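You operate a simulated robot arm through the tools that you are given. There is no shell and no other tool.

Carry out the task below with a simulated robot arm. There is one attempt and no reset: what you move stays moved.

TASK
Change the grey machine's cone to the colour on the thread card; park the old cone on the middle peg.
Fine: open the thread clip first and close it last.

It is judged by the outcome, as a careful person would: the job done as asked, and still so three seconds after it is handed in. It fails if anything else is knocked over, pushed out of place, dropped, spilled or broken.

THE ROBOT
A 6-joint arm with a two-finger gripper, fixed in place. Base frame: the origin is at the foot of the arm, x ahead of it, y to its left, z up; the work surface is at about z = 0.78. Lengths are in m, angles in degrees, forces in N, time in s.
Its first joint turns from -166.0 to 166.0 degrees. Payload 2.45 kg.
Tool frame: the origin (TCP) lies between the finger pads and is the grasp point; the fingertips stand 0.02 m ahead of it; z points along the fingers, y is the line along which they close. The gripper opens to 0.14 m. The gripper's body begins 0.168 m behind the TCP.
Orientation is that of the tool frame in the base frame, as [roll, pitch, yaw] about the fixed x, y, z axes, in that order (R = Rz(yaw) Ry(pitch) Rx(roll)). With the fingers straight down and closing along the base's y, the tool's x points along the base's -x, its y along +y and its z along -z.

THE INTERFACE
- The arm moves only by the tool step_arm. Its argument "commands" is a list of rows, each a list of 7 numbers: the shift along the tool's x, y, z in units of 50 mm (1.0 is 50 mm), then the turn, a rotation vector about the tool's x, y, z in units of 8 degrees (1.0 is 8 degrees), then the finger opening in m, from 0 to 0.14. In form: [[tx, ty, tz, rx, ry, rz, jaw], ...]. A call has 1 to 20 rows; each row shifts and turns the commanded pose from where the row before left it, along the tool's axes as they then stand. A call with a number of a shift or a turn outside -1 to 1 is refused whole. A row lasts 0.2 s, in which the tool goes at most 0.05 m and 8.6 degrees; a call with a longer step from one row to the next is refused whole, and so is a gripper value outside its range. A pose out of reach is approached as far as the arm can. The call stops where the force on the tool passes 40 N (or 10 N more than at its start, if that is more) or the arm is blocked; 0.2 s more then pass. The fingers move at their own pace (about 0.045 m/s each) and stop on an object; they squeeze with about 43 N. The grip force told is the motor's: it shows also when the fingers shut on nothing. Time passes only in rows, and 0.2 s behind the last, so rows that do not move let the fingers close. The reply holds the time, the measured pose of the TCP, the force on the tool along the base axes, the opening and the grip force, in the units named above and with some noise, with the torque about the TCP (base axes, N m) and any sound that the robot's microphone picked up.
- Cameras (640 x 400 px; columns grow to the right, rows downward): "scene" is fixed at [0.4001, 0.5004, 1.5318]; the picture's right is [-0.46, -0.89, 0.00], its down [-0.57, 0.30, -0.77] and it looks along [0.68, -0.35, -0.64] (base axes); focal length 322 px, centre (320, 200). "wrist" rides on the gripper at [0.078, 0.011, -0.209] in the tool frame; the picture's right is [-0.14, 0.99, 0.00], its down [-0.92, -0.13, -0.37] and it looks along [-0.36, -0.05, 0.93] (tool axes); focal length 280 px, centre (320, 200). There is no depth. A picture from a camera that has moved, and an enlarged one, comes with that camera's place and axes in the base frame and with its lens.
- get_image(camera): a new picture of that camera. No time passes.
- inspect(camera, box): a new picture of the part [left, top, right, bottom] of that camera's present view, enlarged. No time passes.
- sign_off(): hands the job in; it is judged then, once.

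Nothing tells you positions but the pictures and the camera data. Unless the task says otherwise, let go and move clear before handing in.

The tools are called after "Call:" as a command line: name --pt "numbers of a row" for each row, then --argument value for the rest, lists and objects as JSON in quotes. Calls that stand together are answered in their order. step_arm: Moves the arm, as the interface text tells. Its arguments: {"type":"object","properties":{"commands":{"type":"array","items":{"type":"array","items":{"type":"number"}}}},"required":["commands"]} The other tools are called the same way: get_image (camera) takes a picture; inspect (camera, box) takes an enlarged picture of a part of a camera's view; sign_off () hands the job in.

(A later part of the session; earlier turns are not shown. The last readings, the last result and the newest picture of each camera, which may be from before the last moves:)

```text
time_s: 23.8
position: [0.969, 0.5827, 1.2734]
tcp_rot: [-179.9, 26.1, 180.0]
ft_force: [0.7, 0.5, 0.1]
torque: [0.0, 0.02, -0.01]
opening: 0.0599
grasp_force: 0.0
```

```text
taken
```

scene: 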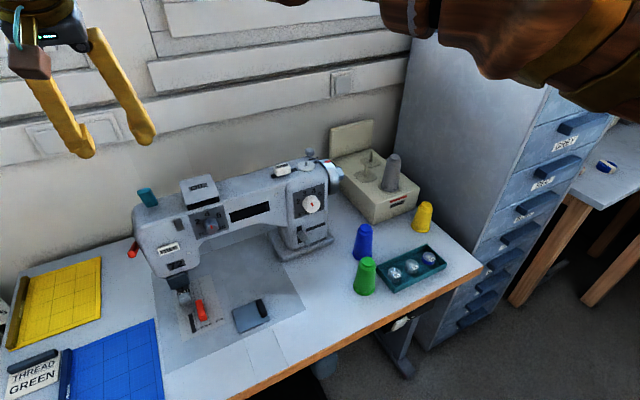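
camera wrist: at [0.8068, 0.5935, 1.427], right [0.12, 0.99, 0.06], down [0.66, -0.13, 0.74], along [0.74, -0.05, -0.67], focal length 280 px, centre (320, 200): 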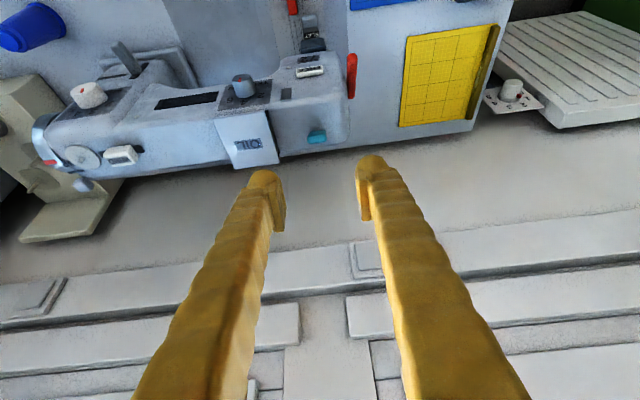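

The clip stays raised after release and the thread is gone, so the old cone is free. Next is the cone stand; I'll carry the gripper across at this height, stopping short of the cabinet, and look.

Call:
step_arm --pt "0 -1 0 0 0 0 0.1" --pt "0 -1 0 0 0 0 0.1" --pt "0 -1 0 0 0 0 0.1" --pt "0 -1 0 0 0 0 0.1" --pt "0 -1 0 0 0 0 0.1" --pt "0 -1 0 0 0 0 0.1" --pt "0 -1 0 0 0 0 0.1" --pt "0 -1 0 0 0 0 0.1" --pt "0 -1 0 0 0 0 0.1" --pt "0 -1 0 0 0 0 0.1" --pt "0 -1 0 0 0 0 0.1" --pt "0 0 0 0 0 0 0.1"

Call:
get_image --camera "wrist"

Call:
get_image --camera "scene"

```text
time_s: 26.4
position: [0.969, 0.0317, 1.2732]
tcp_rot: [-180.0, 26.1, 180.0]
ft_force: [0.1, 0.5, -0.2]
torque: [-0.01, 0.0, -0.01]
opening: 0.1003
grasp_force: 0.0
```

```text
taken
camera wrist: at [0.8078, 0.0427, 1.4262], right [0.12, 0.99, 0.06], down [0.66, -0.13, 0.74], along [0.74, -0.05, -0.67], focal length 280 px, centre (320, 200)
```

wrist: 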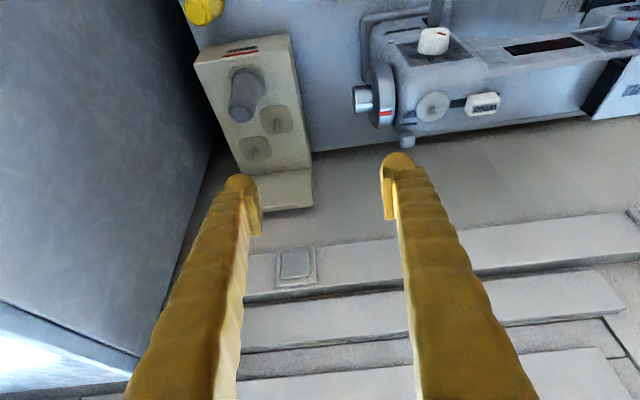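

```text
taken
```

scene: 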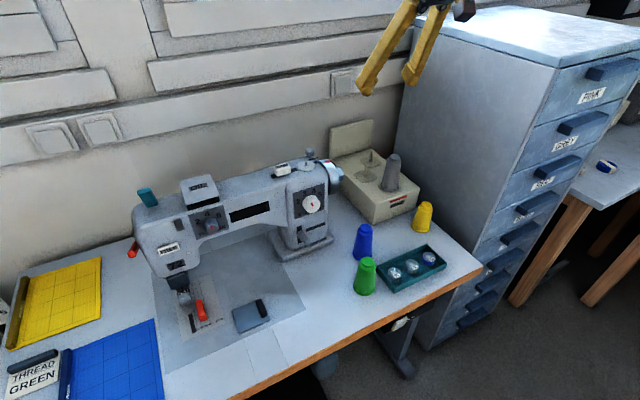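

The wrist camera has a clear view of the stand with the grey cone and both empty pegs. I'll enlarge it to measure the peg positions.

Call:
inspect --camera "wrist" --box '[180, 20, 340, 180]'

Call:
inspect --camera "wrist" --box '[210, 90, 310, 170]'

Call:
inspect --camera "scene" --box '[320, 110, 440, 230]'

```text
2.50 times, centred on (260, 100) of wrist
camera zoom: at [0.8078, 0.0427, 1.4262], right [0.12, 0.99, 0.06], down [0.66, -0.13, 0.74], along [0.74, -0.05, -0.67], focal length 701 px, centre (470, 450)
```

zoom: 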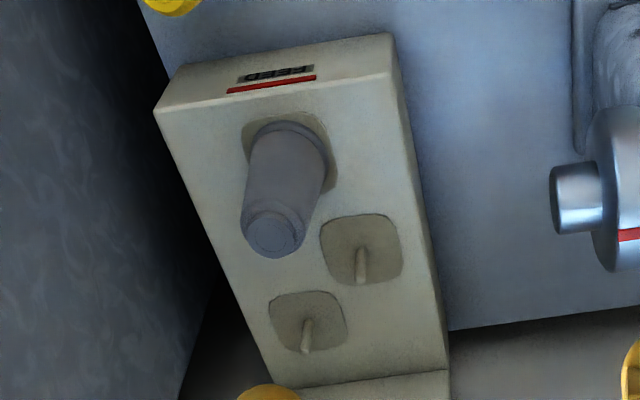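

```text
5.00 times, centred on (260, 130) of wrist
camera zoom: at [0.8078, 0.0427, 1.4262], right [0.12, 0.99, 0.06], down [0.66, -0.13, 0.74], along [0.74, -0.05, -0.67], focal length 1402 px, centre (620, 550)
```

zoom: 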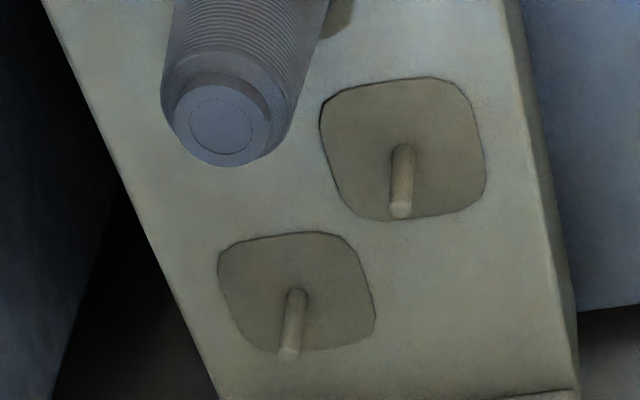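

```text
3.33 times, centred on (380, 170) of scene
camera zoom: at [0.4001, 0.5004, 1.5318], right [-0.46, -0.89, 0.0], down [-0.57, 0.3, -0.77], along [0.68, -0.35, -0.64], focal length 1072 px, centre (120, 300)
```

zoom: 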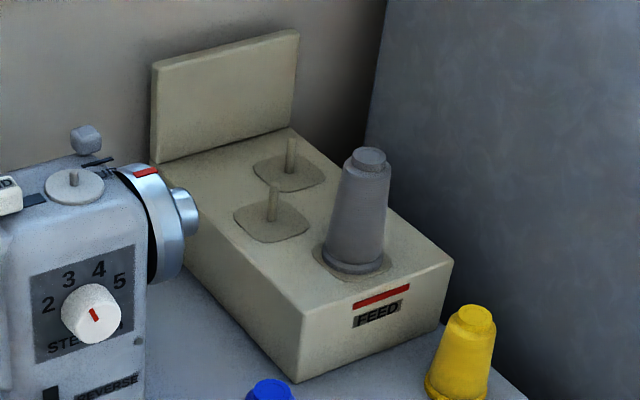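

The pegs are at about FEED (1.038, −0.093), middle (1.135, −0.061) and rear (1.20, −0.13), with the stand's top near z = 0.878. I'll tilt to about 42° and come down in front of the grey cone.

Call:
step_arm --pt "0 0 0 0 -1 0 0.1" --pt "0 0 0 0 -1 0 0.1" --pt "0.668 -0.625 0.2255 0 0 0 0.1" --pt "0.668 -0.625 0.2255 0 0 0 0.1" --pt "0.668 -0.625 0.2255 0 0 0 0.1" --pt "0.668 -0.625 0.2255 0 0 0 0.1" --pt "0 0 0 0 0 0 0.1"

Call:
get_image --camera "wrist"

Call:
get_image --camera "scene"

```text
time_s: 28.0
position: [0.8985, -0.0932, 1.1521]
tcp_rot: [-180.0, 42.2, -179.9]
ft_force: [0.0, 0.0, 0.2]
torque: [0.02, 0.01, -0.03]
opening: 0.1002
grasp_force: 0.1
```

```text
taken
camera wrist: at [0.7003, -0.0823, 1.254], right [0.1, 0.99, 0.09], down [0.43, -0.13, 0.89], along [0.89, -0.05, -0.44], focal length 280 px, centre (320, 200)
```

wrist: 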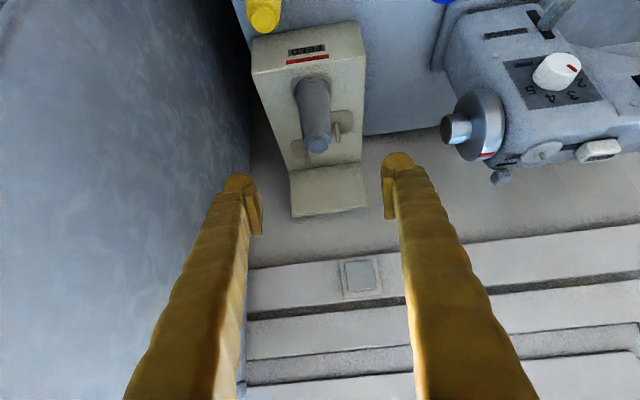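

```text
taken
```

scene: 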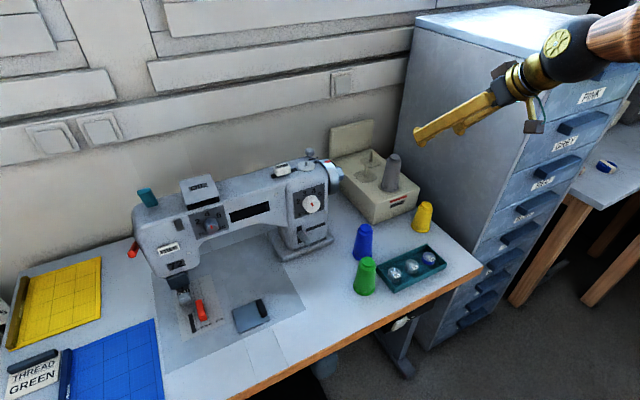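

The gripper is in line with the grey cone and well clear of the cabinet. I'll move down to a pre-grasp position just short of it.

Call:
step_arm --pt "0.207 0 0.82 0 0 0 0.1" --pt "0.207 0 0.82 0 0 0 0.1" --pt "0.207 0 0.82 0 0 0 0.1" --pt "0 0 0 0 0 0 0.1"

Call:
get_image --camera "wrist"

Call:
get_image --camera "scene"

```text
time_s: 29.0
position: [0.9579, -0.0945, 1.039]
tcp_rot: [-179.9, 42.2, 180.0]
ft_force: [0.4, -0.5, 0.4]
torque: [0.05, 0.0, -0.01]
opening: 0.0999
grasp_force: 0.0
```

```text
taken
camera wrist: at [0.7602, -0.0821, 1.1415], right [0.1, 0.99, 0.09], down [0.43, -0.13, 0.89], along [0.89, -0.05, -0.44], focal length 280 px, centre (320, 200)
```

wrist: 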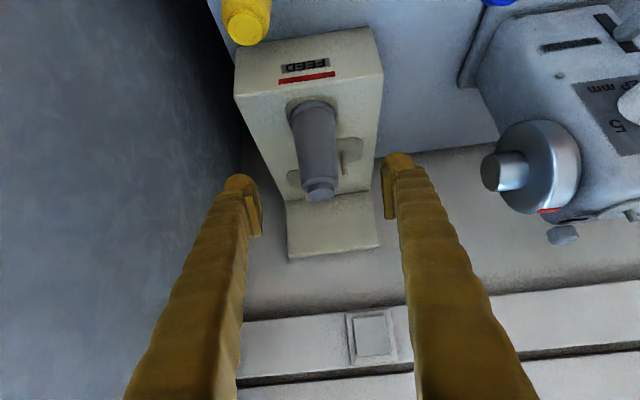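

```text
taken
```

scene: 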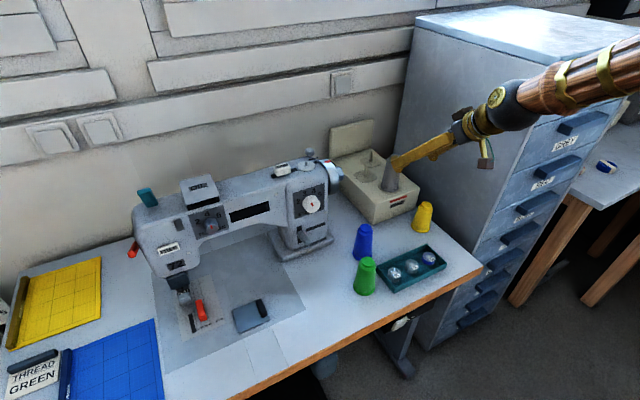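

Call:
inspect --camera "wrist" --box '[260, 80, 390, 220]'

Call:
inspect --camera "scene" --box '[330, 120, 450, 230]'

```text
2.86 times, centred on (325, 150) of wrist
camera zoom: at [0.7602, -0.0821, 1.1415], right [0.1, 0.99, 0.09], down [0.43, -0.13, 0.89], along [0.89, -0.05, -0.44], focal length 801 px, centre (306, 343)
```

zoom: 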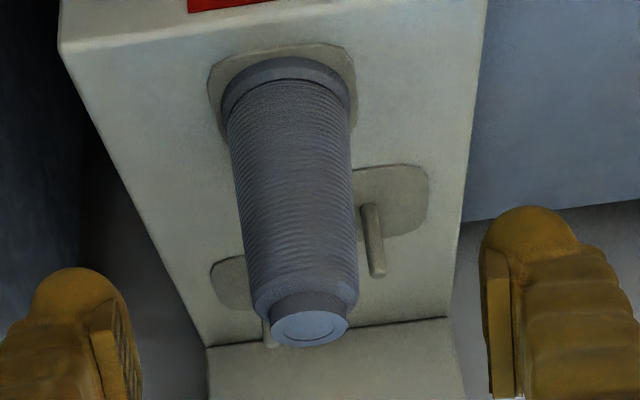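

```text
3.64 times, centred on (390, 175) of scene
camera zoom: at [0.4001, 0.5004, 1.5318], right [-0.46, -0.89, 0.0], down [-0.57, 0.3, -0.77], along [0.68, -0.35, -0.64], focal length 1169 px, centre (66, 291)
```

zoom: 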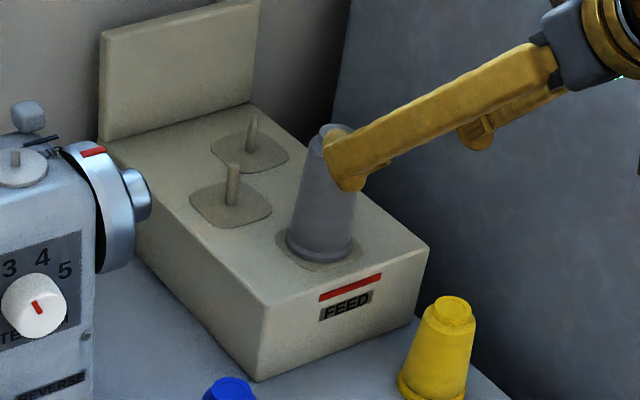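

The cone is centred near (1.041, −0.096), spanning z = 0.878 to 0.995. I'll advance along the tool axis to grip it at about z = 0.945.

Call:
step_arm --pt "0.016 -0.006 0.62 0 0 0 0.1" --pt "0.016 -0.006 0.62 0 0 0 0.1" --pt "0.016 -0.006 0.62 0 0 0 0.1" --pt "0.016 -0.006 0.62 0 0 0 0.1" --pt "0 0 0 0 0 0 0.1"

Call:
get_image --camera "wrist"

Call:
inspect --camera "scene" --box '[330, 120, 450, 230]'

```text
time_s: 30.2
position: [1.0408, -0.0947, 0.9471]
tcp_rot: [179.9, 42.3, 179.9]
ft_force: [-0.4, -0.7, 0.1]
torque: [-0.03, 0.01, 0.02]
opening: 0.1
grasp_force: 0.1
```

```text
taken
camera wrist: at [0.8428, -0.0836, 1.0485], right [0.1, 0.99, 0.09], down [0.44, -0.13, 0.89], along [0.89, -0.05, -0.44], focal length 280 px, centre (320, 200)
```

wrist: 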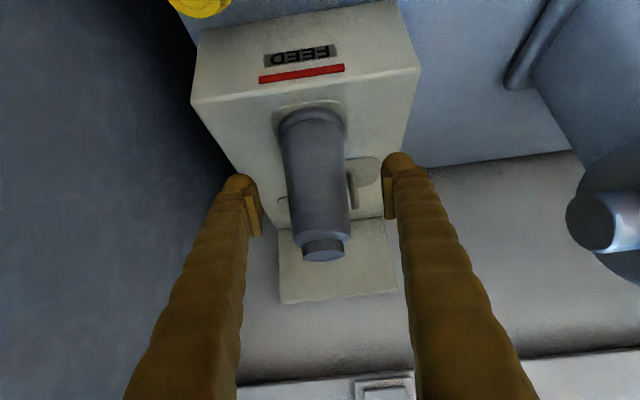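

```text
3.64 times, centred on (390, 175) of scene
camera zoom: at [0.4001, 0.5004, 1.5318], right [-0.46, -0.89, 0.0], down [-0.57, 0.3, -0.77], along [0.68, -0.35, -0.64], focal length 1169 px, centre (66, 291)
```

zoom: 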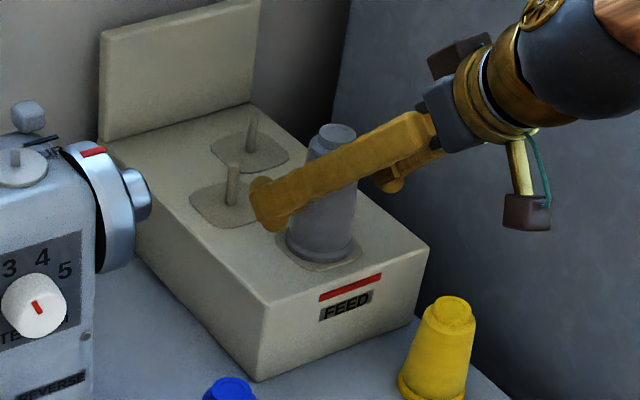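

The cone sits centred between the pads with no contact. I'll close the gripper on it.

Call:
step_arm --pt "0 0 0 0 0 0 0.07" --pt "0 0 0 0 0 0 0.05" --pt "0 0 0 0 0 0 0.03" --pt "0 0 0 0 0 0 0.03" --pt "0 0 0 0 0 0 0.03" --pt "0 0 0 0 0 0 0.03"

Call:
inspect --camera "wrist" --box '[220, 60, 420, 280]'

```text
time_s: 31.6
position: [1.0398, -0.0955, 0.9467]
tcp_rot: [-180.0, 42.2, -180.0]
ft_force: [0.4, 0.7, 0.5]
torque: [-0.03, 0.03, 0.0]
opening: 0.0493
grasp_force: 43.3
```

```text
1.82 times, centred on (320, 170) of wrist
camera zoom: at [0.8426, -0.0836, 1.0487], right [0.1, 0.99, 0.09], down [0.44, -0.13, 0.89], along [0.89, -0.05, -0.44], focal length 510 px, centre (320, 254)
```

zoom: 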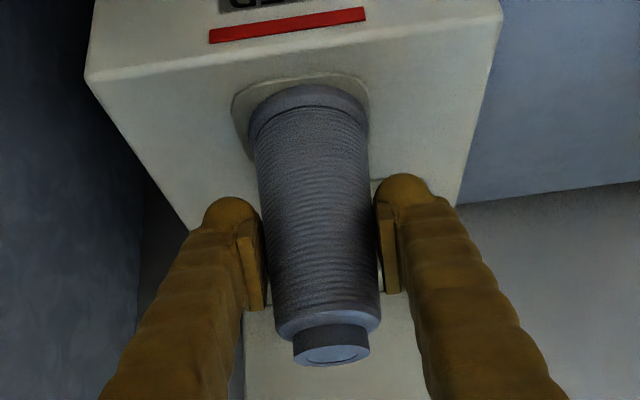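

The grip is firm at 49 mm with no side load. I'll lift straight up 20 mm first and check.

Call:
step_arm --pt "-0.134 0 -0.148 0 0 0 0.03" --pt "-0.134 0 -0.148 0 0 0 0.03" --pt "0 0 0 0 0 0 0.03"

Call:
inspect --camera "scene" --box '[330, 120, 450, 230]'

Call:
inspect --camera "wrist" --box '[220, 60, 420, 280]'

```text
time_s: 32.4
position: [1.0394, -0.0947, 0.9656]
tcp_rot: [180.0, 42.0, -180.0]
ft_force: [-0.1, 1.0, 0.9]
torque: [0.01, 0.01, 0.01]
opening: 0.0472
grasp_force: 22.0
```

```text
3.64 times, centred on (390, 175) of scene
camera zoom: at [0.4001, 0.5004, 1.5318], right [-0.46, -0.89, 0.0], down [-0.57, 0.3, -0.77], along [0.68, -0.35, -0.64], focal length 1169 px, centre (66, 291)
```

zoom: 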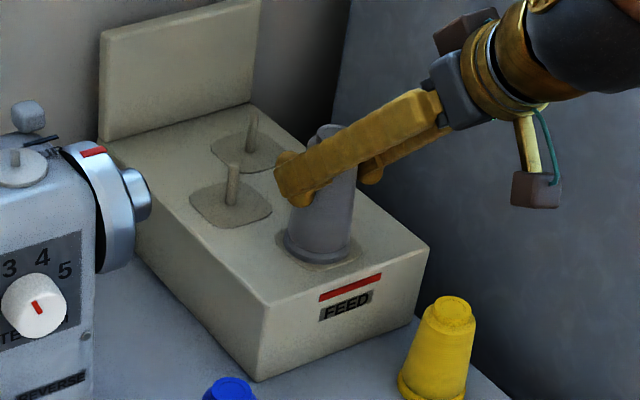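

```text
1.82 times, centred on (320, 170) of wrist
camera zoom: at [0.842, -0.0836, 1.0678], right [0.1, 0.99, 0.09], down [0.44, -0.13, 0.89], along [0.89, -0.05, -0.44], focal length 510 px, centre (320, 254)
```

zoom: 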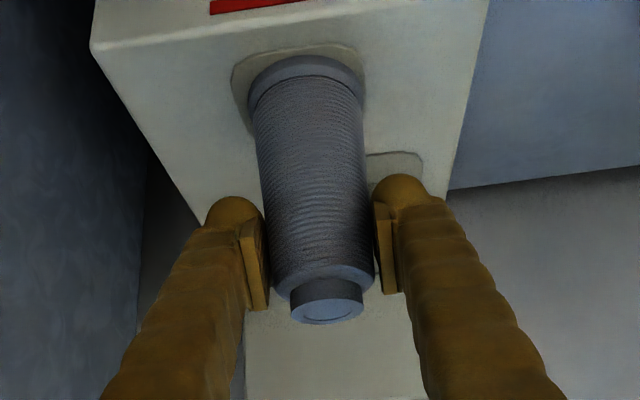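

The fingers slid up the cone instead of lifting it, as the opening shrank while the flange stayed down. I'll hold still a moment to see whether the grip recovers.

Call:
step_arm --pt "0 0 0 0 0 0 0.02" --pt "0 0 0 0 0 0 0.02" --pt "0 0 0 0 0 0 0.02"

Call:
inspect --camera "wrist" --box '[220, 60, 420, 280]'

```text
time_s: 33.2
position: [1.0402, -0.0951, 0.9657]
tcp_rot: [-180.0, 42.2, 180.0]
ft_force: [-1.4, 0.4, 2.5]
torque: [0.05, 0.05, 0.01]
opening: 0.0468
grasp_force: 42.9
```

```text
1.82 times, centred on (320, 170) of wrist
camera zoom: at [0.8421, -0.0837, 1.0678], right [0.1, 0.99, 0.09], down [0.44, -0.13, 0.89], along [0.89, -0.05, -0.44], focal length 510 px, centre (320, 254)
```

zoom: 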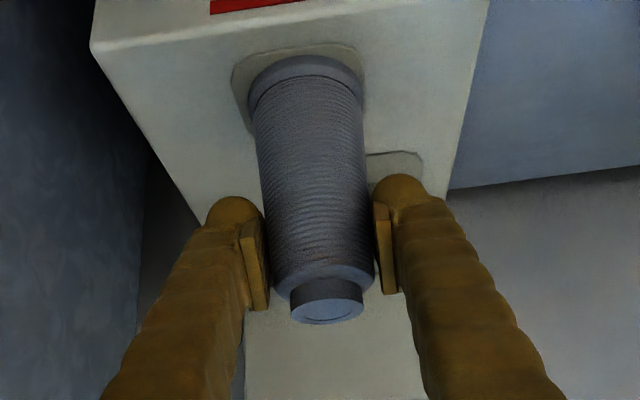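

The grip is back to 43 N at 46.8 mm. I'll test with a very small, slow lift to see what load the cone offers.

Call:
step_arm --pt "-0.0134 0 -0.0148 0 0 0 0.02" --pt "-0.0134 0 -0.0148 0 0 0 0.02" --pt "0 0 0 0 0 0 0.02"

```text
time_s: 34.0
position: [1.0394, -0.0962, 0.9684]
tcp_rot: [180.0, 42.2, 180.0]
ft_force: [0.1, 0.0, -2.1]
torque: [-0.01, 0.02, -0.01]
opening: 0.0465
grasp_force: 42.9
```

Call:
inspect --camera "wrist" --box '[220, 60, 420, 280]'

Call:
inspect --camera "wrist" --box '[270, 60, 370, 130]'

Call:
inspect --camera "scene" --box '[360, 140, 430, 210]'

```text
1.82 times, centred on (320, 170) of wrist
camera zoom: at [0.8422, -0.0841, 1.0703], right [0.1, 0.99, 0.09], down [0.44, -0.13, 0.89], along [0.89, -0.05, -0.44], focal length 510 px, centre (320, 254)
```

zoom: 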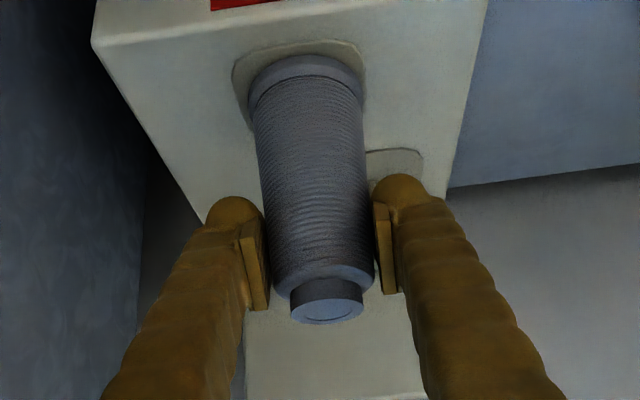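

```text
5.71 times, centred on (320, 95) of wrist
camera zoom: at [0.8422, -0.0841, 1.0703], right [0.1, 0.99, 0.09], down [0.44, -0.13, 0.89], along [0.89, -0.05, -0.44], focal length 1602 px, centre (320, 800)
```

zoom: 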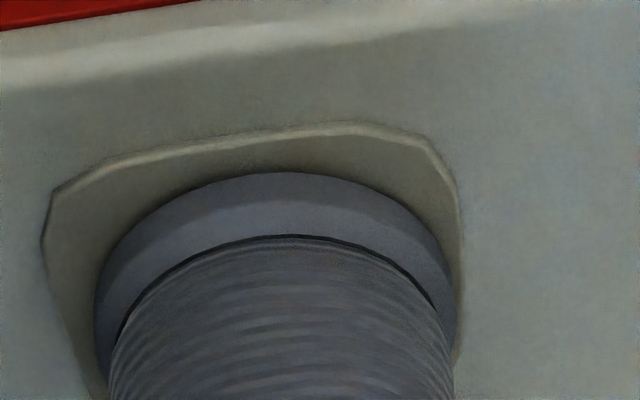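

```text
5.71 times, centred on (395, 175) of scene
camera zoom: at [0.4001, 0.5004, 1.5318], right [-0.46, -0.89, 0.0], down [-0.57, 0.3, -0.77], along [0.68, -0.35, -0.64], focal length 1837 px, centre (-109, 343)
```

zoom: 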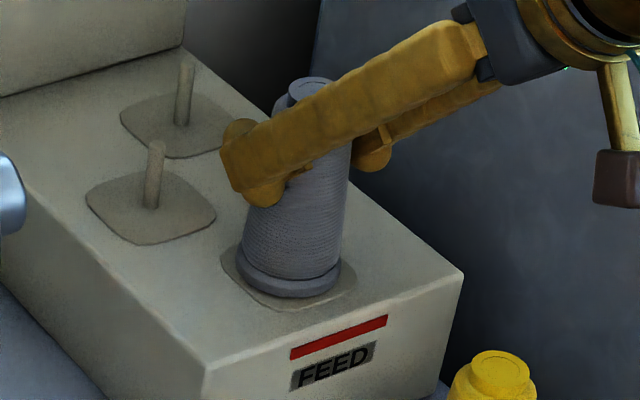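

Comparing the pictures, the flange moved with the gripper this time while the plate did not, and the load is about 2 N. So the cone is now lifting; I'll continue slowly.

Call:
step_arm --pt "-0.027 0 -0.03 0 0 0 0.02" --pt "-0.04 0 -0.0444 0 0 0 0.02" --pt "-0.04 0 -0.0444 0 0 0 0.02" --pt "-0.04 0 -0.0444 0 0 0 0.02" --pt "-0.04 0 -0.0444 0 0 0 0.02" --pt "-0.027 0 -0.03 0 0 0 0.02" --pt "0 0 0 0 0 0 0.02"

Call:
inspect --camera "wrist" --box '[220, 60, 420, 280]'

Call:
inspect --camera "scene" --box '[360, 140, 430, 210]'

```text
time_s: 35.6
position: [1.0401, -0.0959, 0.9845]
tcp_rot: [180.0, 42.2, 180.0]
ft_force: [1.5, -0.5, -2.0]
torque: [-0.02, -0.04, 0.0]
opening: 0.0467
grasp_force: 42.9
```

```text
1.82 times, centred on (320, 170) of wrist
camera zoom: at [0.8426, -0.0843, 1.086], right [0.1, 0.99, 0.09], down [0.44, -0.13, 0.89], along [0.89, -0.05, -0.44], focal length 510 px, centre (320, 254)
```

zoom: 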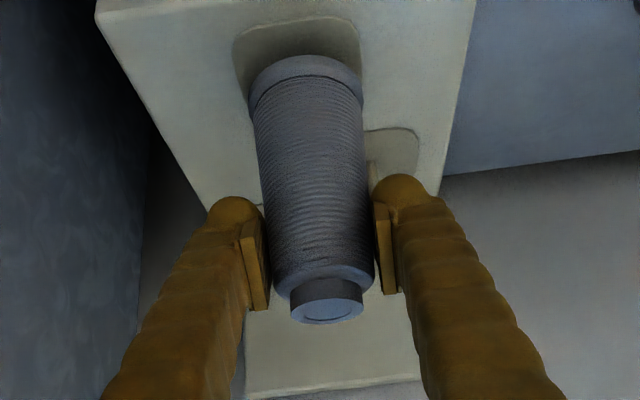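

```text
5.71 times, centred on (395, 175) of scene
camera zoom: at [0.4001, 0.5004, 1.5318], right [-0.46, -0.89, 0.0], down [-0.57, 0.3, -0.77], along [0.68, -0.35, -0.64], focal length 1837 px, centre (-109, 343)
```

zoom: 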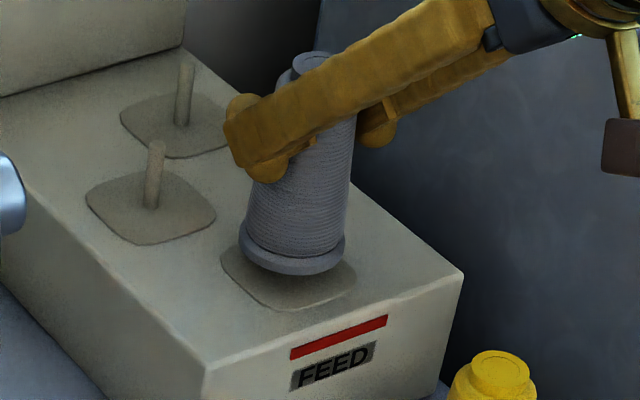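

The cone is clearly rising on a steady grip. I'll lift it another 56 mm to clear the peg.

Call:
step_arm --pt "-0.027 0 -0.03 0 0 0 0.02" --pt "-0.054 0 -0.0593 0 0 0 0.02" --pt "-0.054 0 -0.0593 0 0 0 0.02" --pt "-0.054 0 -0.0593 0 0 0 0.02" --pt "-0.054 0 -0.0593 0 0 0 0.02" --pt "-0.054 0 -0.0593 0 0 0 0.02" --pt "-0.054 0 -0.0593 0 0 0 0.02" --pt "-0.054 0 -0.0593 0 0 0 0.02" --pt "-0.054 0 -0.0593 0 0 0 0.02" --pt "-0.054 0 -0.0593 0 0 0 0.02" --pt "-0.054 0 -0.0593 0 0 0 0.02" --pt "-0.054 0 -0.0593 0 0 0 0.02" --pt "-0.054 0 -0.0593 0 0 0 0.02" --pt "-0.054 0 -0.0593 0 0 0 0.02" --pt "-0.054 0 -0.0593 0 0 0 0.02" --pt "-0.027 0 -0.03 0 0 0 0.02" --pt "0 0 0 0 0 0 0.02"

Call:
get_image --camera "wrist"

Call:
inspect --camera "scene" --box '[330, 100, 450, 220]'

```text
time_s: 39.2
position: [1.0401, -0.0948, 1.0444]
tcp_rot: [180.0, 42.2, -180.0]
ft_force: [-1.1, -0.1, -1.8]
torque: [-0.01, -0.01, 0.0]
opening: 0.0465
grasp_force: 42.7
```

```text
taken
camera wrist: at [0.8423, -0.0839, 1.1464], right [0.1, 0.99, 0.09], down [0.44, -0.13, 0.89], along [0.89, -0.05, -0.44], focal length 280 px, centre (320, 200)
```

wrist: 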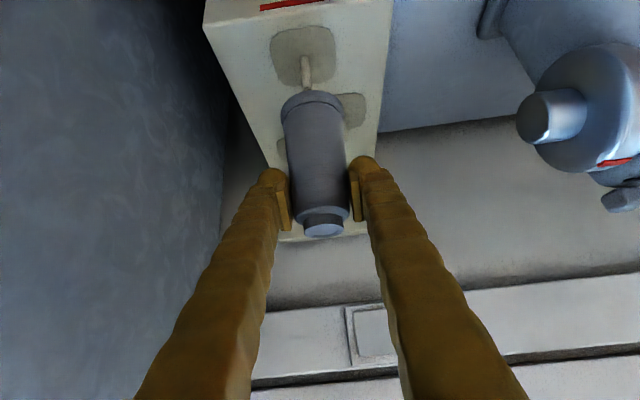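

```text
3.33 times, centred on (390, 160) of scene
camera zoom: at [0.4001, 0.5004, 1.5318], right [-0.46, -0.89, 0.0], down [-0.57, 0.3, -0.77], along [0.68, -0.35, -0.64], focal length 1072 px, centre (87, 333)
```

zoom: 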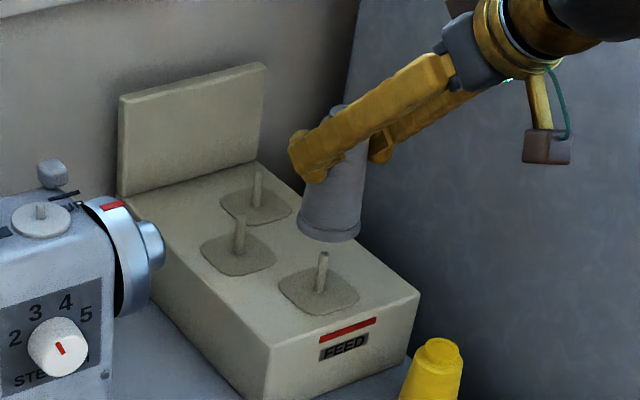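

The cone is clear of the FEED peg, so all three pegs are visible. I'll measure the FEED-to-middle offset from both cameras before moving across.

Call:
inspect --camera "scene" --box '[355, 145, 425, 205]'

Call:
inspect --camera "wrist" --box '[230, 10, 400, 140]'

```text
6.67 times, centred on (390, 175) of scene
camera zoom: at [0.4001, 0.5004, 1.5318], right [-0.46, -0.89, 0.0], down [-0.57, 0.3, -0.77], along [0.68, -0.35, -0.64], focal length 2144 px, centre (-147, 367)
```

zoom: 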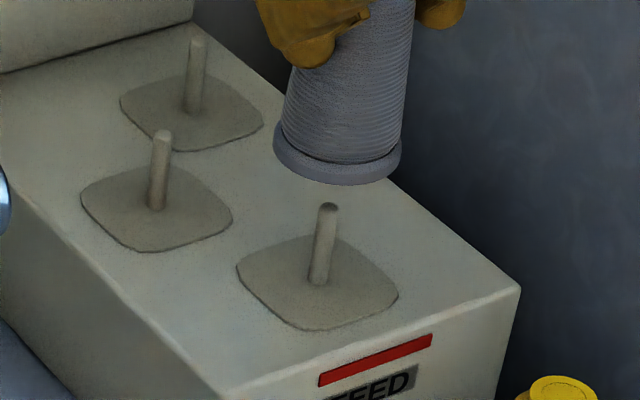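

```text
3.08 times, centred on (315, 75) of wrist
camera zoom: at [0.8423, -0.0839, 1.1464], right [0.1, 0.99, 0.09], down [0.44, -0.13, 0.89], along [0.89, -0.05, -0.44], focal length 863 px, centre (335, 585)
```

zoom: 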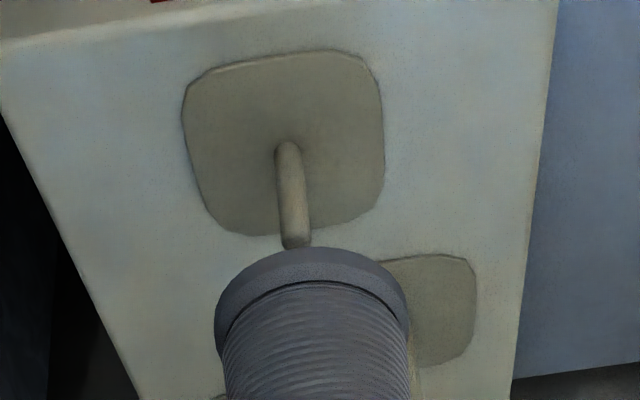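

All the measurements agree that the middle peg is offset (+0.090, +0.037) from FEED, with peg tops near z = 0.922. The cone's base is at about z = 0.957, so I'll carry it across slowly at this height.

Call:
step_arm --pt "-0.05 0.03 0.045 0 0 0 0.02" --pt "-0.1 0.055 0.091 0 0 0 0.02" --pt "-0.116 0.064 0.105 0 0 0 0.02" --pt "-0.116 0.064 0.105 0 0 0 0.02" --pt "-0.116 0.064 0.105 0 0 0 0.02" --pt "-0.116 0.064 0.105 0 0 0 0.02" --pt "-0.116 0.064 0.105 0 0 0 0.02" --pt "-0.116 0.064 0.105 0 0 0 0.02" --pt "-0.116 0.064 0.105 0 0 0 0.02" --pt "-0.116 0.064 0.105 0 0 0 0.02" --pt "-0.116 0.064 0.105 0 0 0 0.02" --pt "-0.09 0.05 0.082 0 0 0 0.02" --pt "-0.049 0.023 0.046 0 0 0 0.02" --pt "0 0 0 0 0 0 0.02" --pt "0 0 0 0 0 0 0.02"

Call:
get_image --camera "wrist"

Call:
inspect --camera "scene" --box '[330, 100, 450, 220]'

Call:
inspect --camera "scene" --box '[345, 135, 405, 195]'

```text
time_s: 42.4
position: [1.1293, -0.0585, 1.0445]
tcp_rot: [-180.0, 42.0, 179.9]
ft_force: [0.1, 0.1, -1.8]
torque: [0.02, 0.02, 0.01]
opening: 0.0465
grasp_force: 42.7
```

```text
taken
camera wrist: at [0.9321, -0.0468, 1.147], right [0.1, 0.99, 0.09], down [0.44, -0.13, 0.89], along [0.89, -0.05, -0.44], focal length 280 px, centre (320, 200)
```

wrist: 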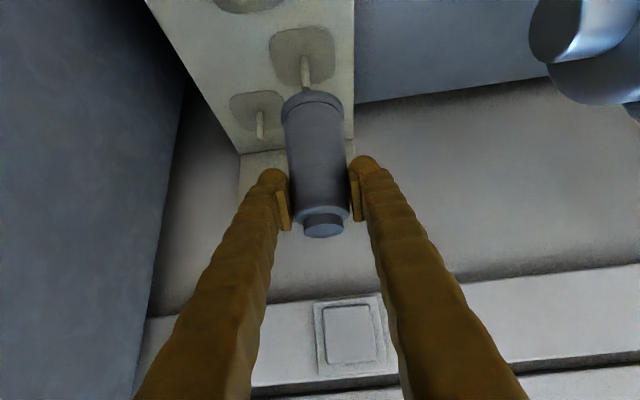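

```text
3.33 times, centred on (390, 160) of scene
camera zoom: at [0.4001, 0.5004, 1.5318], right [-0.46, -0.89, 0.0], down [-0.57, 0.3, -0.77], along [0.68, -0.35, -0.64], focal length 1072 px, centre (87, 333)
```

zoom: 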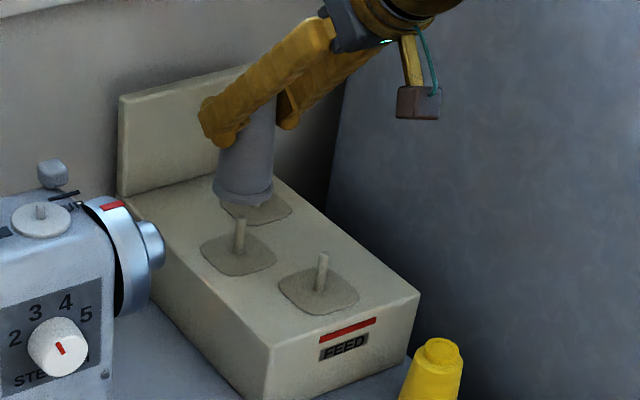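

```text
6.67 times, centred on (375, 165) of scene
camera zoom: at [0.4001, 0.5004, 1.5318], right [-0.46, -0.89, 0.0], down [-0.57, 0.3, -0.77], along [0.68, -0.35, -0.64], focal length 2144 px, centre (-47, 433)
```

zoom: 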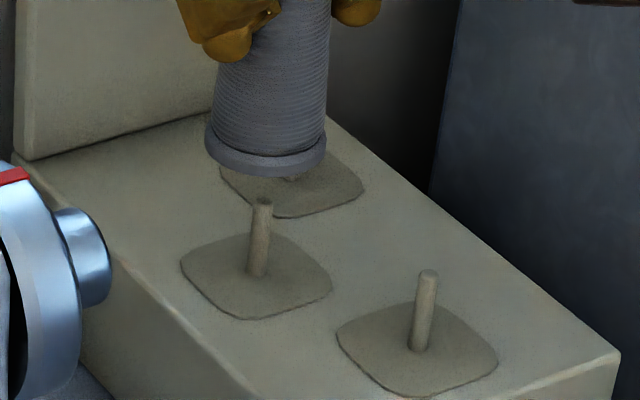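

The view of the middle peg under the cone should now match the earlier view of the FEED peg. I'll compare with the same enlargement.

Call:
inspect --camera "wrist" --box '[230, 10, 400, 140]'

```text
3.08 times, centred on (315, 75) of wrist
camera zoom: at [0.9321, -0.0468, 1.147], right [0.1, 0.99, 0.09], down [0.44, -0.13, 0.89], along [0.89, -0.05, -0.44], focal length 863 px, centre (335, 585)
```

zoom: 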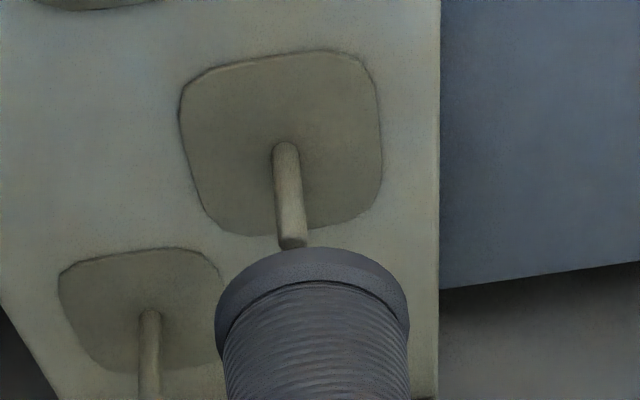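

The match is within about 1 mm. I'll shift 1 mm in −y and lower the first 40 mm slowly so the peg just enters the cone.

Call:
step_arm --pt "0 -0.02 0 0 0 0 0.02" --pt "0.0672 0 0.0741 0 0 0 0.02" --pt "0.0672 0 0.0741 0 0 0 0.02" --pt "0.0672 0 0.0741 0 0 0 0.02" --pt "0.0672 0 0.0741 0 0 0 0.02" --pt "0.0672 0 0.0741 0 0 0 0.02" --pt "0.0538 0 0.0593 0 0 0 0.02" --pt "0.0403 0 0.0445 0 0 0 0.02" --pt "0.0403 0 0.0445 0 0 0 0.02" --pt "0.0403 0 0.0445 0 0 0 0.02" --pt "0 0 0 0 0 0 0.02"

Call:
inspect --camera "wrist" --box '[220, 40, 420, 260]'

Call:
inspect --camera "scene" --box '[345, 135, 405, 195]'

```text
time_s: 44.8
position: [1.129, -0.0599, 1.0077]
tcp_rot: [179.9, 42.2, 179.9]
ft_force: [0.1, -0.1, -1.4]
torque: [-0.02, 0.01, 0.02]
opening: 0.0464
grasp_force: 43.0
```

```text
1.82 times, centred on (320, 150) of wrist
camera zoom: at [0.9316, -0.0484, 1.1088], right [0.1, 0.99, 0.09], down [0.44, -0.13, 0.89], along [0.89, -0.05, -0.44], focal length 510 px, centre (320, 291)
```

zoom: 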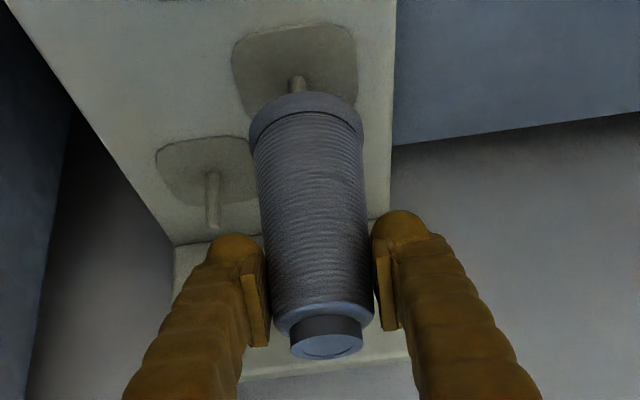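

```text
6.67 times, centred on (375, 165) of scene
camera zoom: at [0.4001, 0.5004, 1.5318], right [-0.46, -0.89, 0.0], down [-0.57, 0.3, -0.77], along [0.68, -0.35, -0.64], focal length 2144 px, centre (-47, 433)
```

zoom: 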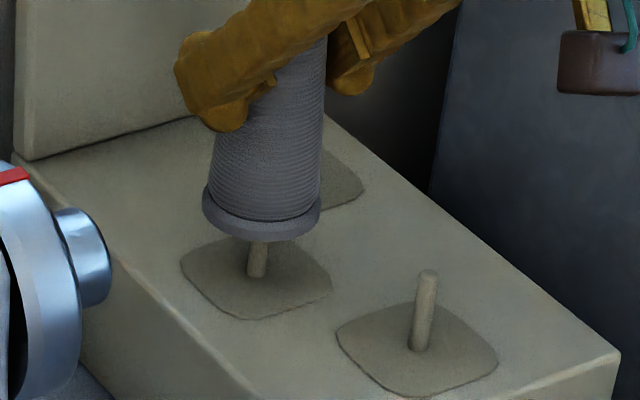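

The peg lines up with the centre of the cone's base and there is no contact force. I'll keep lowering gently.

Call:
step_arm --pt "0.0403 0 0.0445 0 0 0 0.02" --pt "0.0403 0 0.0445 0 0 0 0.02" --pt "0.0403 0 0.0445 0 0 0 0.02" --pt "0.0403 0 0.0445 0 0 0 0.02" --pt "0.0403 0 0.0445 0 0 0 0.02" --pt "0 0 0 0 0 0 0.02"

Call:
inspect --camera "scene" --box '[345, 135, 405, 195]'

Call:
inspect --camera "wrist" --box '[220, 40, 420, 260]'

```text
time_s: 46.2
position: [1.1304, -0.0587, 0.9918]
tcp_rot: [-179.9, 42.1, -179.9]
ft_force: [-0.1, 0.7, -1.5]
torque: [-0.01, 0.02, -0.01]
opening: 0.0466
grasp_force: 43.0
```

```text
6.67 times, centred on (375, 165) of scene
camera zoom: at [0.4001, 0.5004, 1.5318], right [-0.46, -0.89, 0.0], down [-0.57, 0.3, -0.77], along [0.68, -0.35, -0.64], focal length 2144 px, centre (-47, 433)
```

zoom: 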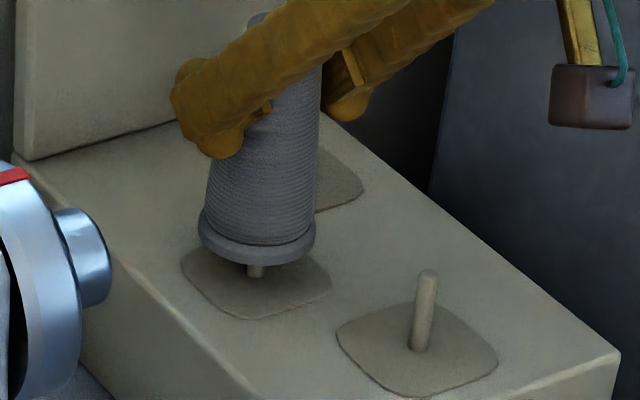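

```text
1.82 times, centred on (320, 150) of wrist
camera zoom: at [0.9322, -0.0479, 1.094], right [0.1, 0.99, 0.09], down [0.44, -0.13, 0.89], along [0.89, -0.05, -0.44], focal length 510 px, centre (320, 291)
```

zoom: 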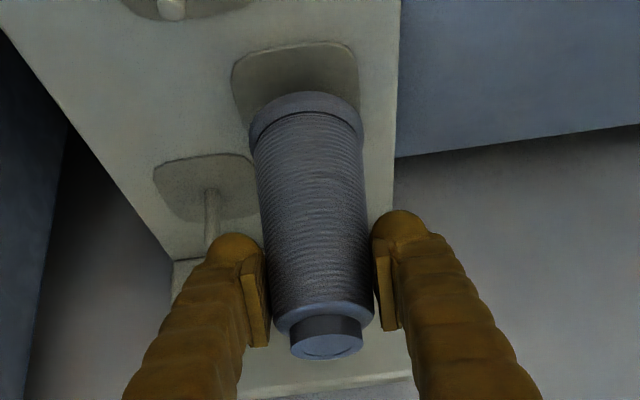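

The peg is inside the cone by about 18 mm with no resistance. I'll lower the remaining distance to the seat.

Call:
step_arm --pt "0.0403 0 0.0445 0 0 0 0.02" --pt "0.0403 0 0.0445 0 0 0 0.02" --pt "0.0403 0 0.0445 0 0 0 0.02" --pt "0.0403 0 0.0445 0 0 0 0.02" --pt "0.0403 0 0.0445 0 0 0 0.02" --pt "0.0403 0 0.0445 0 0 0 0.02" --pt "0.0403 0 0.0445 0 0 0 0.02" --pt "0 0 0 0 0 0 0.02"

Call:
inspect --camera "scene" --box '[345, 135, 405, 195]'

Call:
inspect --camera "wrist" --box '[220, 40, 420, 260]'

```text
time_s: 48.0
position: [1.1287, -0.0598, 0.9718]
tcp_rot: [-179.9, 42.0, -179.9]
ft_force: [0.7, -0.1, -2.3]
torque: [-0.04, 0.02, 0.01]
opening: 0.0467
grasp_force: 43.0
```

```text
6.67 times, centred on (375, 165) of scene
camera zoom: at [0.4001, 0.5004, 1.5318], right [-0.46, -0.89, 0.0], down [-0.57, 0.3, -0.77], along [0.68, -0.35, -0.64], focal length 2144 px, centre (-47, 433)
```

zoom: 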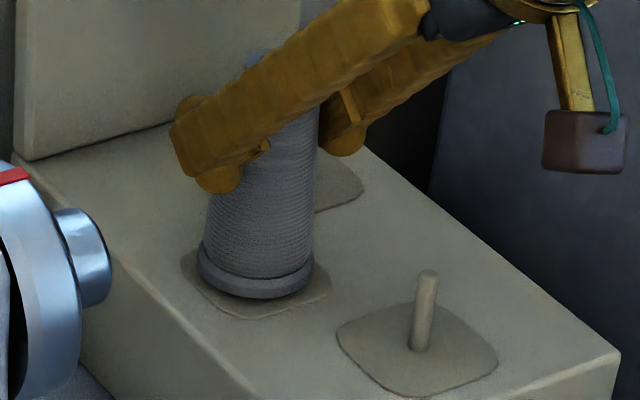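

```text
1.82 times, centred on (320, 150) of wrist
camera zoom: at [0.9314, -0.0486, 1.0739], right [0.1, 0.99, 0.09], down [0.44, -0.13, 0.89], along [0.89, -0.05, -0.44], focal length 510 px, centre (320, 291)
```

zoom: 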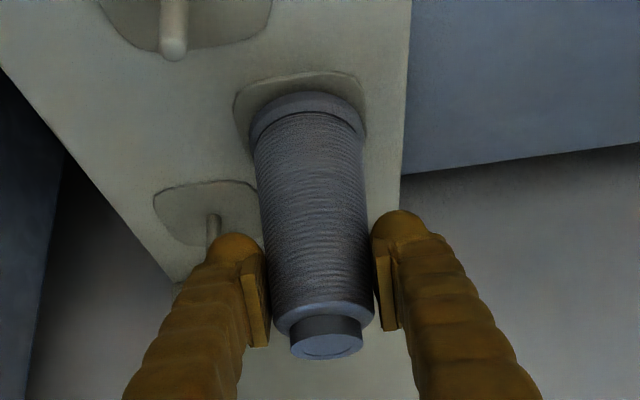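

The cone is about 5 mm above its seat. I'll take a few small steps until it touches.

Call:
step_arm --pt "0.0269 0 0.0296 0 0 0 0.02" --pt "0.0269 0 0.0296 0 0 0 0.02" --pt "0.0202 0 0.0222 0 0 0 0.02" --pt "0 0 0 0 0 0 0.02"

Call:
inspect --camera "scene" --box '[345, 135, 405, 195]'

Call:
inspect --camera "wrist" --box '[270, 60, 370, 130]'

```text
time_s: 49.0
position: [1.1304, -0.0606, 0.9659]
tcp_rot: [-179.9, 42.3, -179.9]
ft_force: [-1.5, 1.1, 4.4]
torque: [-0.14, 0.12, -0.09]
opening: 0.0464
grasp_force: 43.0
```

```text
6.67 times, centred on (375, 165) of scene
camera zoom: at [0.4001, 0.5004, 1.5318], right [-0.46, -0.89, 0.0], down [-0.57, 0.3, -0.77], along [0.68, -0.35, -0.64], focal length 2144 px, centre (-47, 433)
```

zoom: 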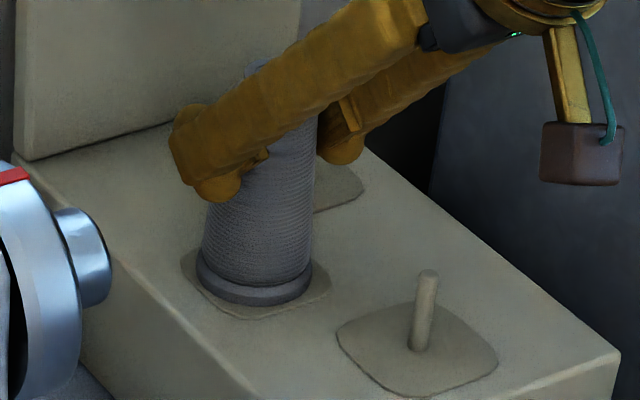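

```text
5.71 times, centred on (320, 95) of wrist
camera zoom: at [0.9318, -0.0487, 1.0684], right [0.1, 0.99, 0.09], down [0.43, -0.13, 0.89], along [0.89, -0.05, -0.44], focal length 1602 px, centre (320, 800)
```

zoom: 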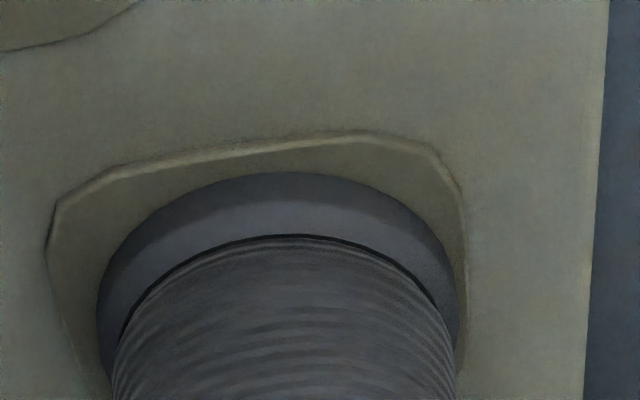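

The cone is seated on the middle peg with 4 N of contact, and the flange sits in its plate just as it did at FEED. I'll open and back straight out along the fingers.

Call:
step_arm --pt "0 0 0 0 0 0 0.055" --pt "0 0 0 0 0 0 0.07" --pt "0 0 0 0 0 0 0.085" --pt "0 0 0 0 0 0 0.085" --pt "0 0 -0.3 0 0 0 0.085" --pt "0 0 -0.6 0 0 0 0.085" --pt "0 0 -0.9 0 0 0 0.085" --pt "0 0 -0.9 0 0 0 0.085" --pt "0 0 -0.9 0 0 0 0.085" --pt "0 0 -0.6 0 0 0 0.085" --pt "0 0 0 0 0 0 0.085"

Call:
get_image --camera "wrist"

Call:
get_image --camera "scene"

```text
time_s: 51.4
position: [0.9879, -0.0618, 1.121]
tcp_rot: [179.9, 42.1, 180.0]
ft_force: [-0.5, -0.2, 0.2]
torque: [0.04, -0.01, 0.0]
opening: 0.0851
grasp_force: 0.0
```

```text
taken
camera wrist: at [0.7909, -0.0504, 1.2235], right [0.1, 0.99, 0.09], down [0.44, -0.13, 0.89], along [0.89, -0.05, -0.44], focal length 280 px, centre (320, 200)
```

wrist: 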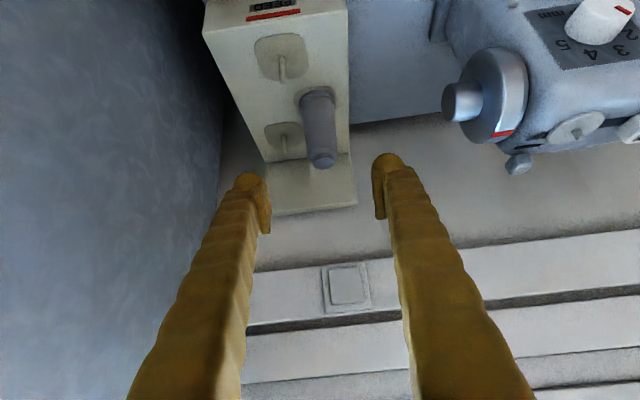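

```text
taken
```

scene: 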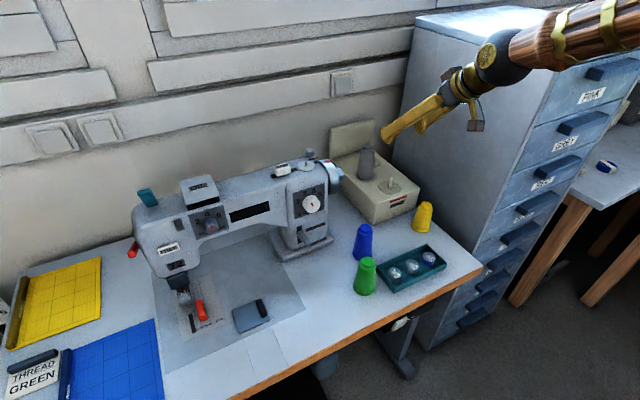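

The grey cone stands on the middle peg. Next is the green cone near (0.80, 0.16); I'll move over in front of it, above cone height, to measure it.

Call:
step_arm --pt "0.612 0.555 -0.248 0 0 0 0.1" --pt "0.612 0.555 -0.248 0 0 0 0.1" --pt "0.612 0.555 -0.248 0 0 0 0.1" --pt "0.612 0.555 -0.248 0 0 0 0.1" --pt "0.612 0.555 -0.248 0 0 0 0.1" --pt "0.612 0.555 -0.248 0 0 0 0.1" --pt "0.612 0.555 -0.248 0 0 0 0.1" --pt "0.612 0.555 -0.248 0 0 0 0.1" --pt "0 0 0 0 0 0 0.1"

Call:
get_image --camera "wrist"

Call:
get_image --camera "scene"

```text
time_s: 53.4
position: [0.743, 0.162, 1.0315]
tcp_rot: [-180.0, 42.2, 180.0]
ft_force: [0.1, -0.8, 0.4]
torque: [-0.02, -0.01, 0.03]
opening: 0.0999
grasp_force: 0.0
```

```text
taken
camera wrist: at [0.545, 0.1735, 1.133], right [0.1, 0.99, 0.09], down [0.44, -0.13, 0.89], along [0.89, -0.05, -0.44], focal length 280 px, centre (320, 200)
```

wrist: 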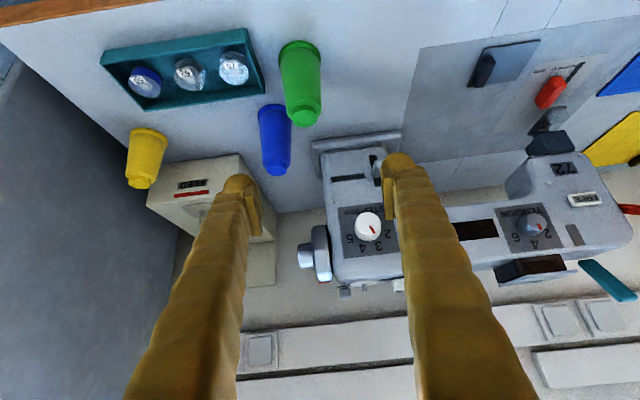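

```text
taken
```

scene: 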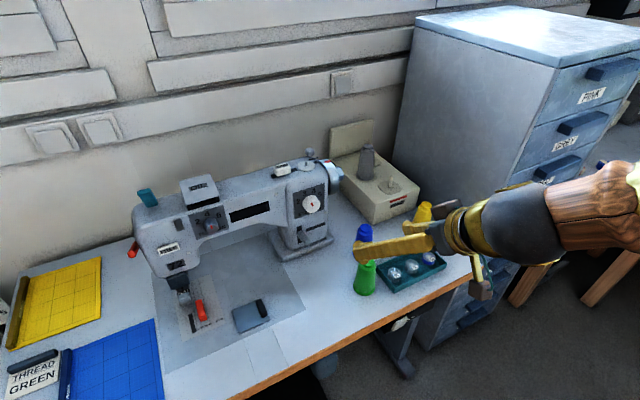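

Call:
inspect --camera "wrist" --box '[230, 20, 370, 190]'

```text
2.35 times, centred on (300, 105) of wrist
camera zoom: at [0.545, 0.1735, 1.133], right [0.1, 0.99, 0.09], down [0.44, -0.13, 0.89], along [0.89, -0.05, -0.44], focal length 660 px, centre (367, 424)
```

zoom: 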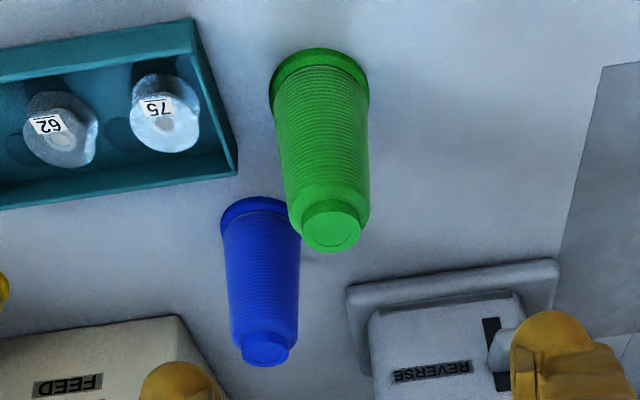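

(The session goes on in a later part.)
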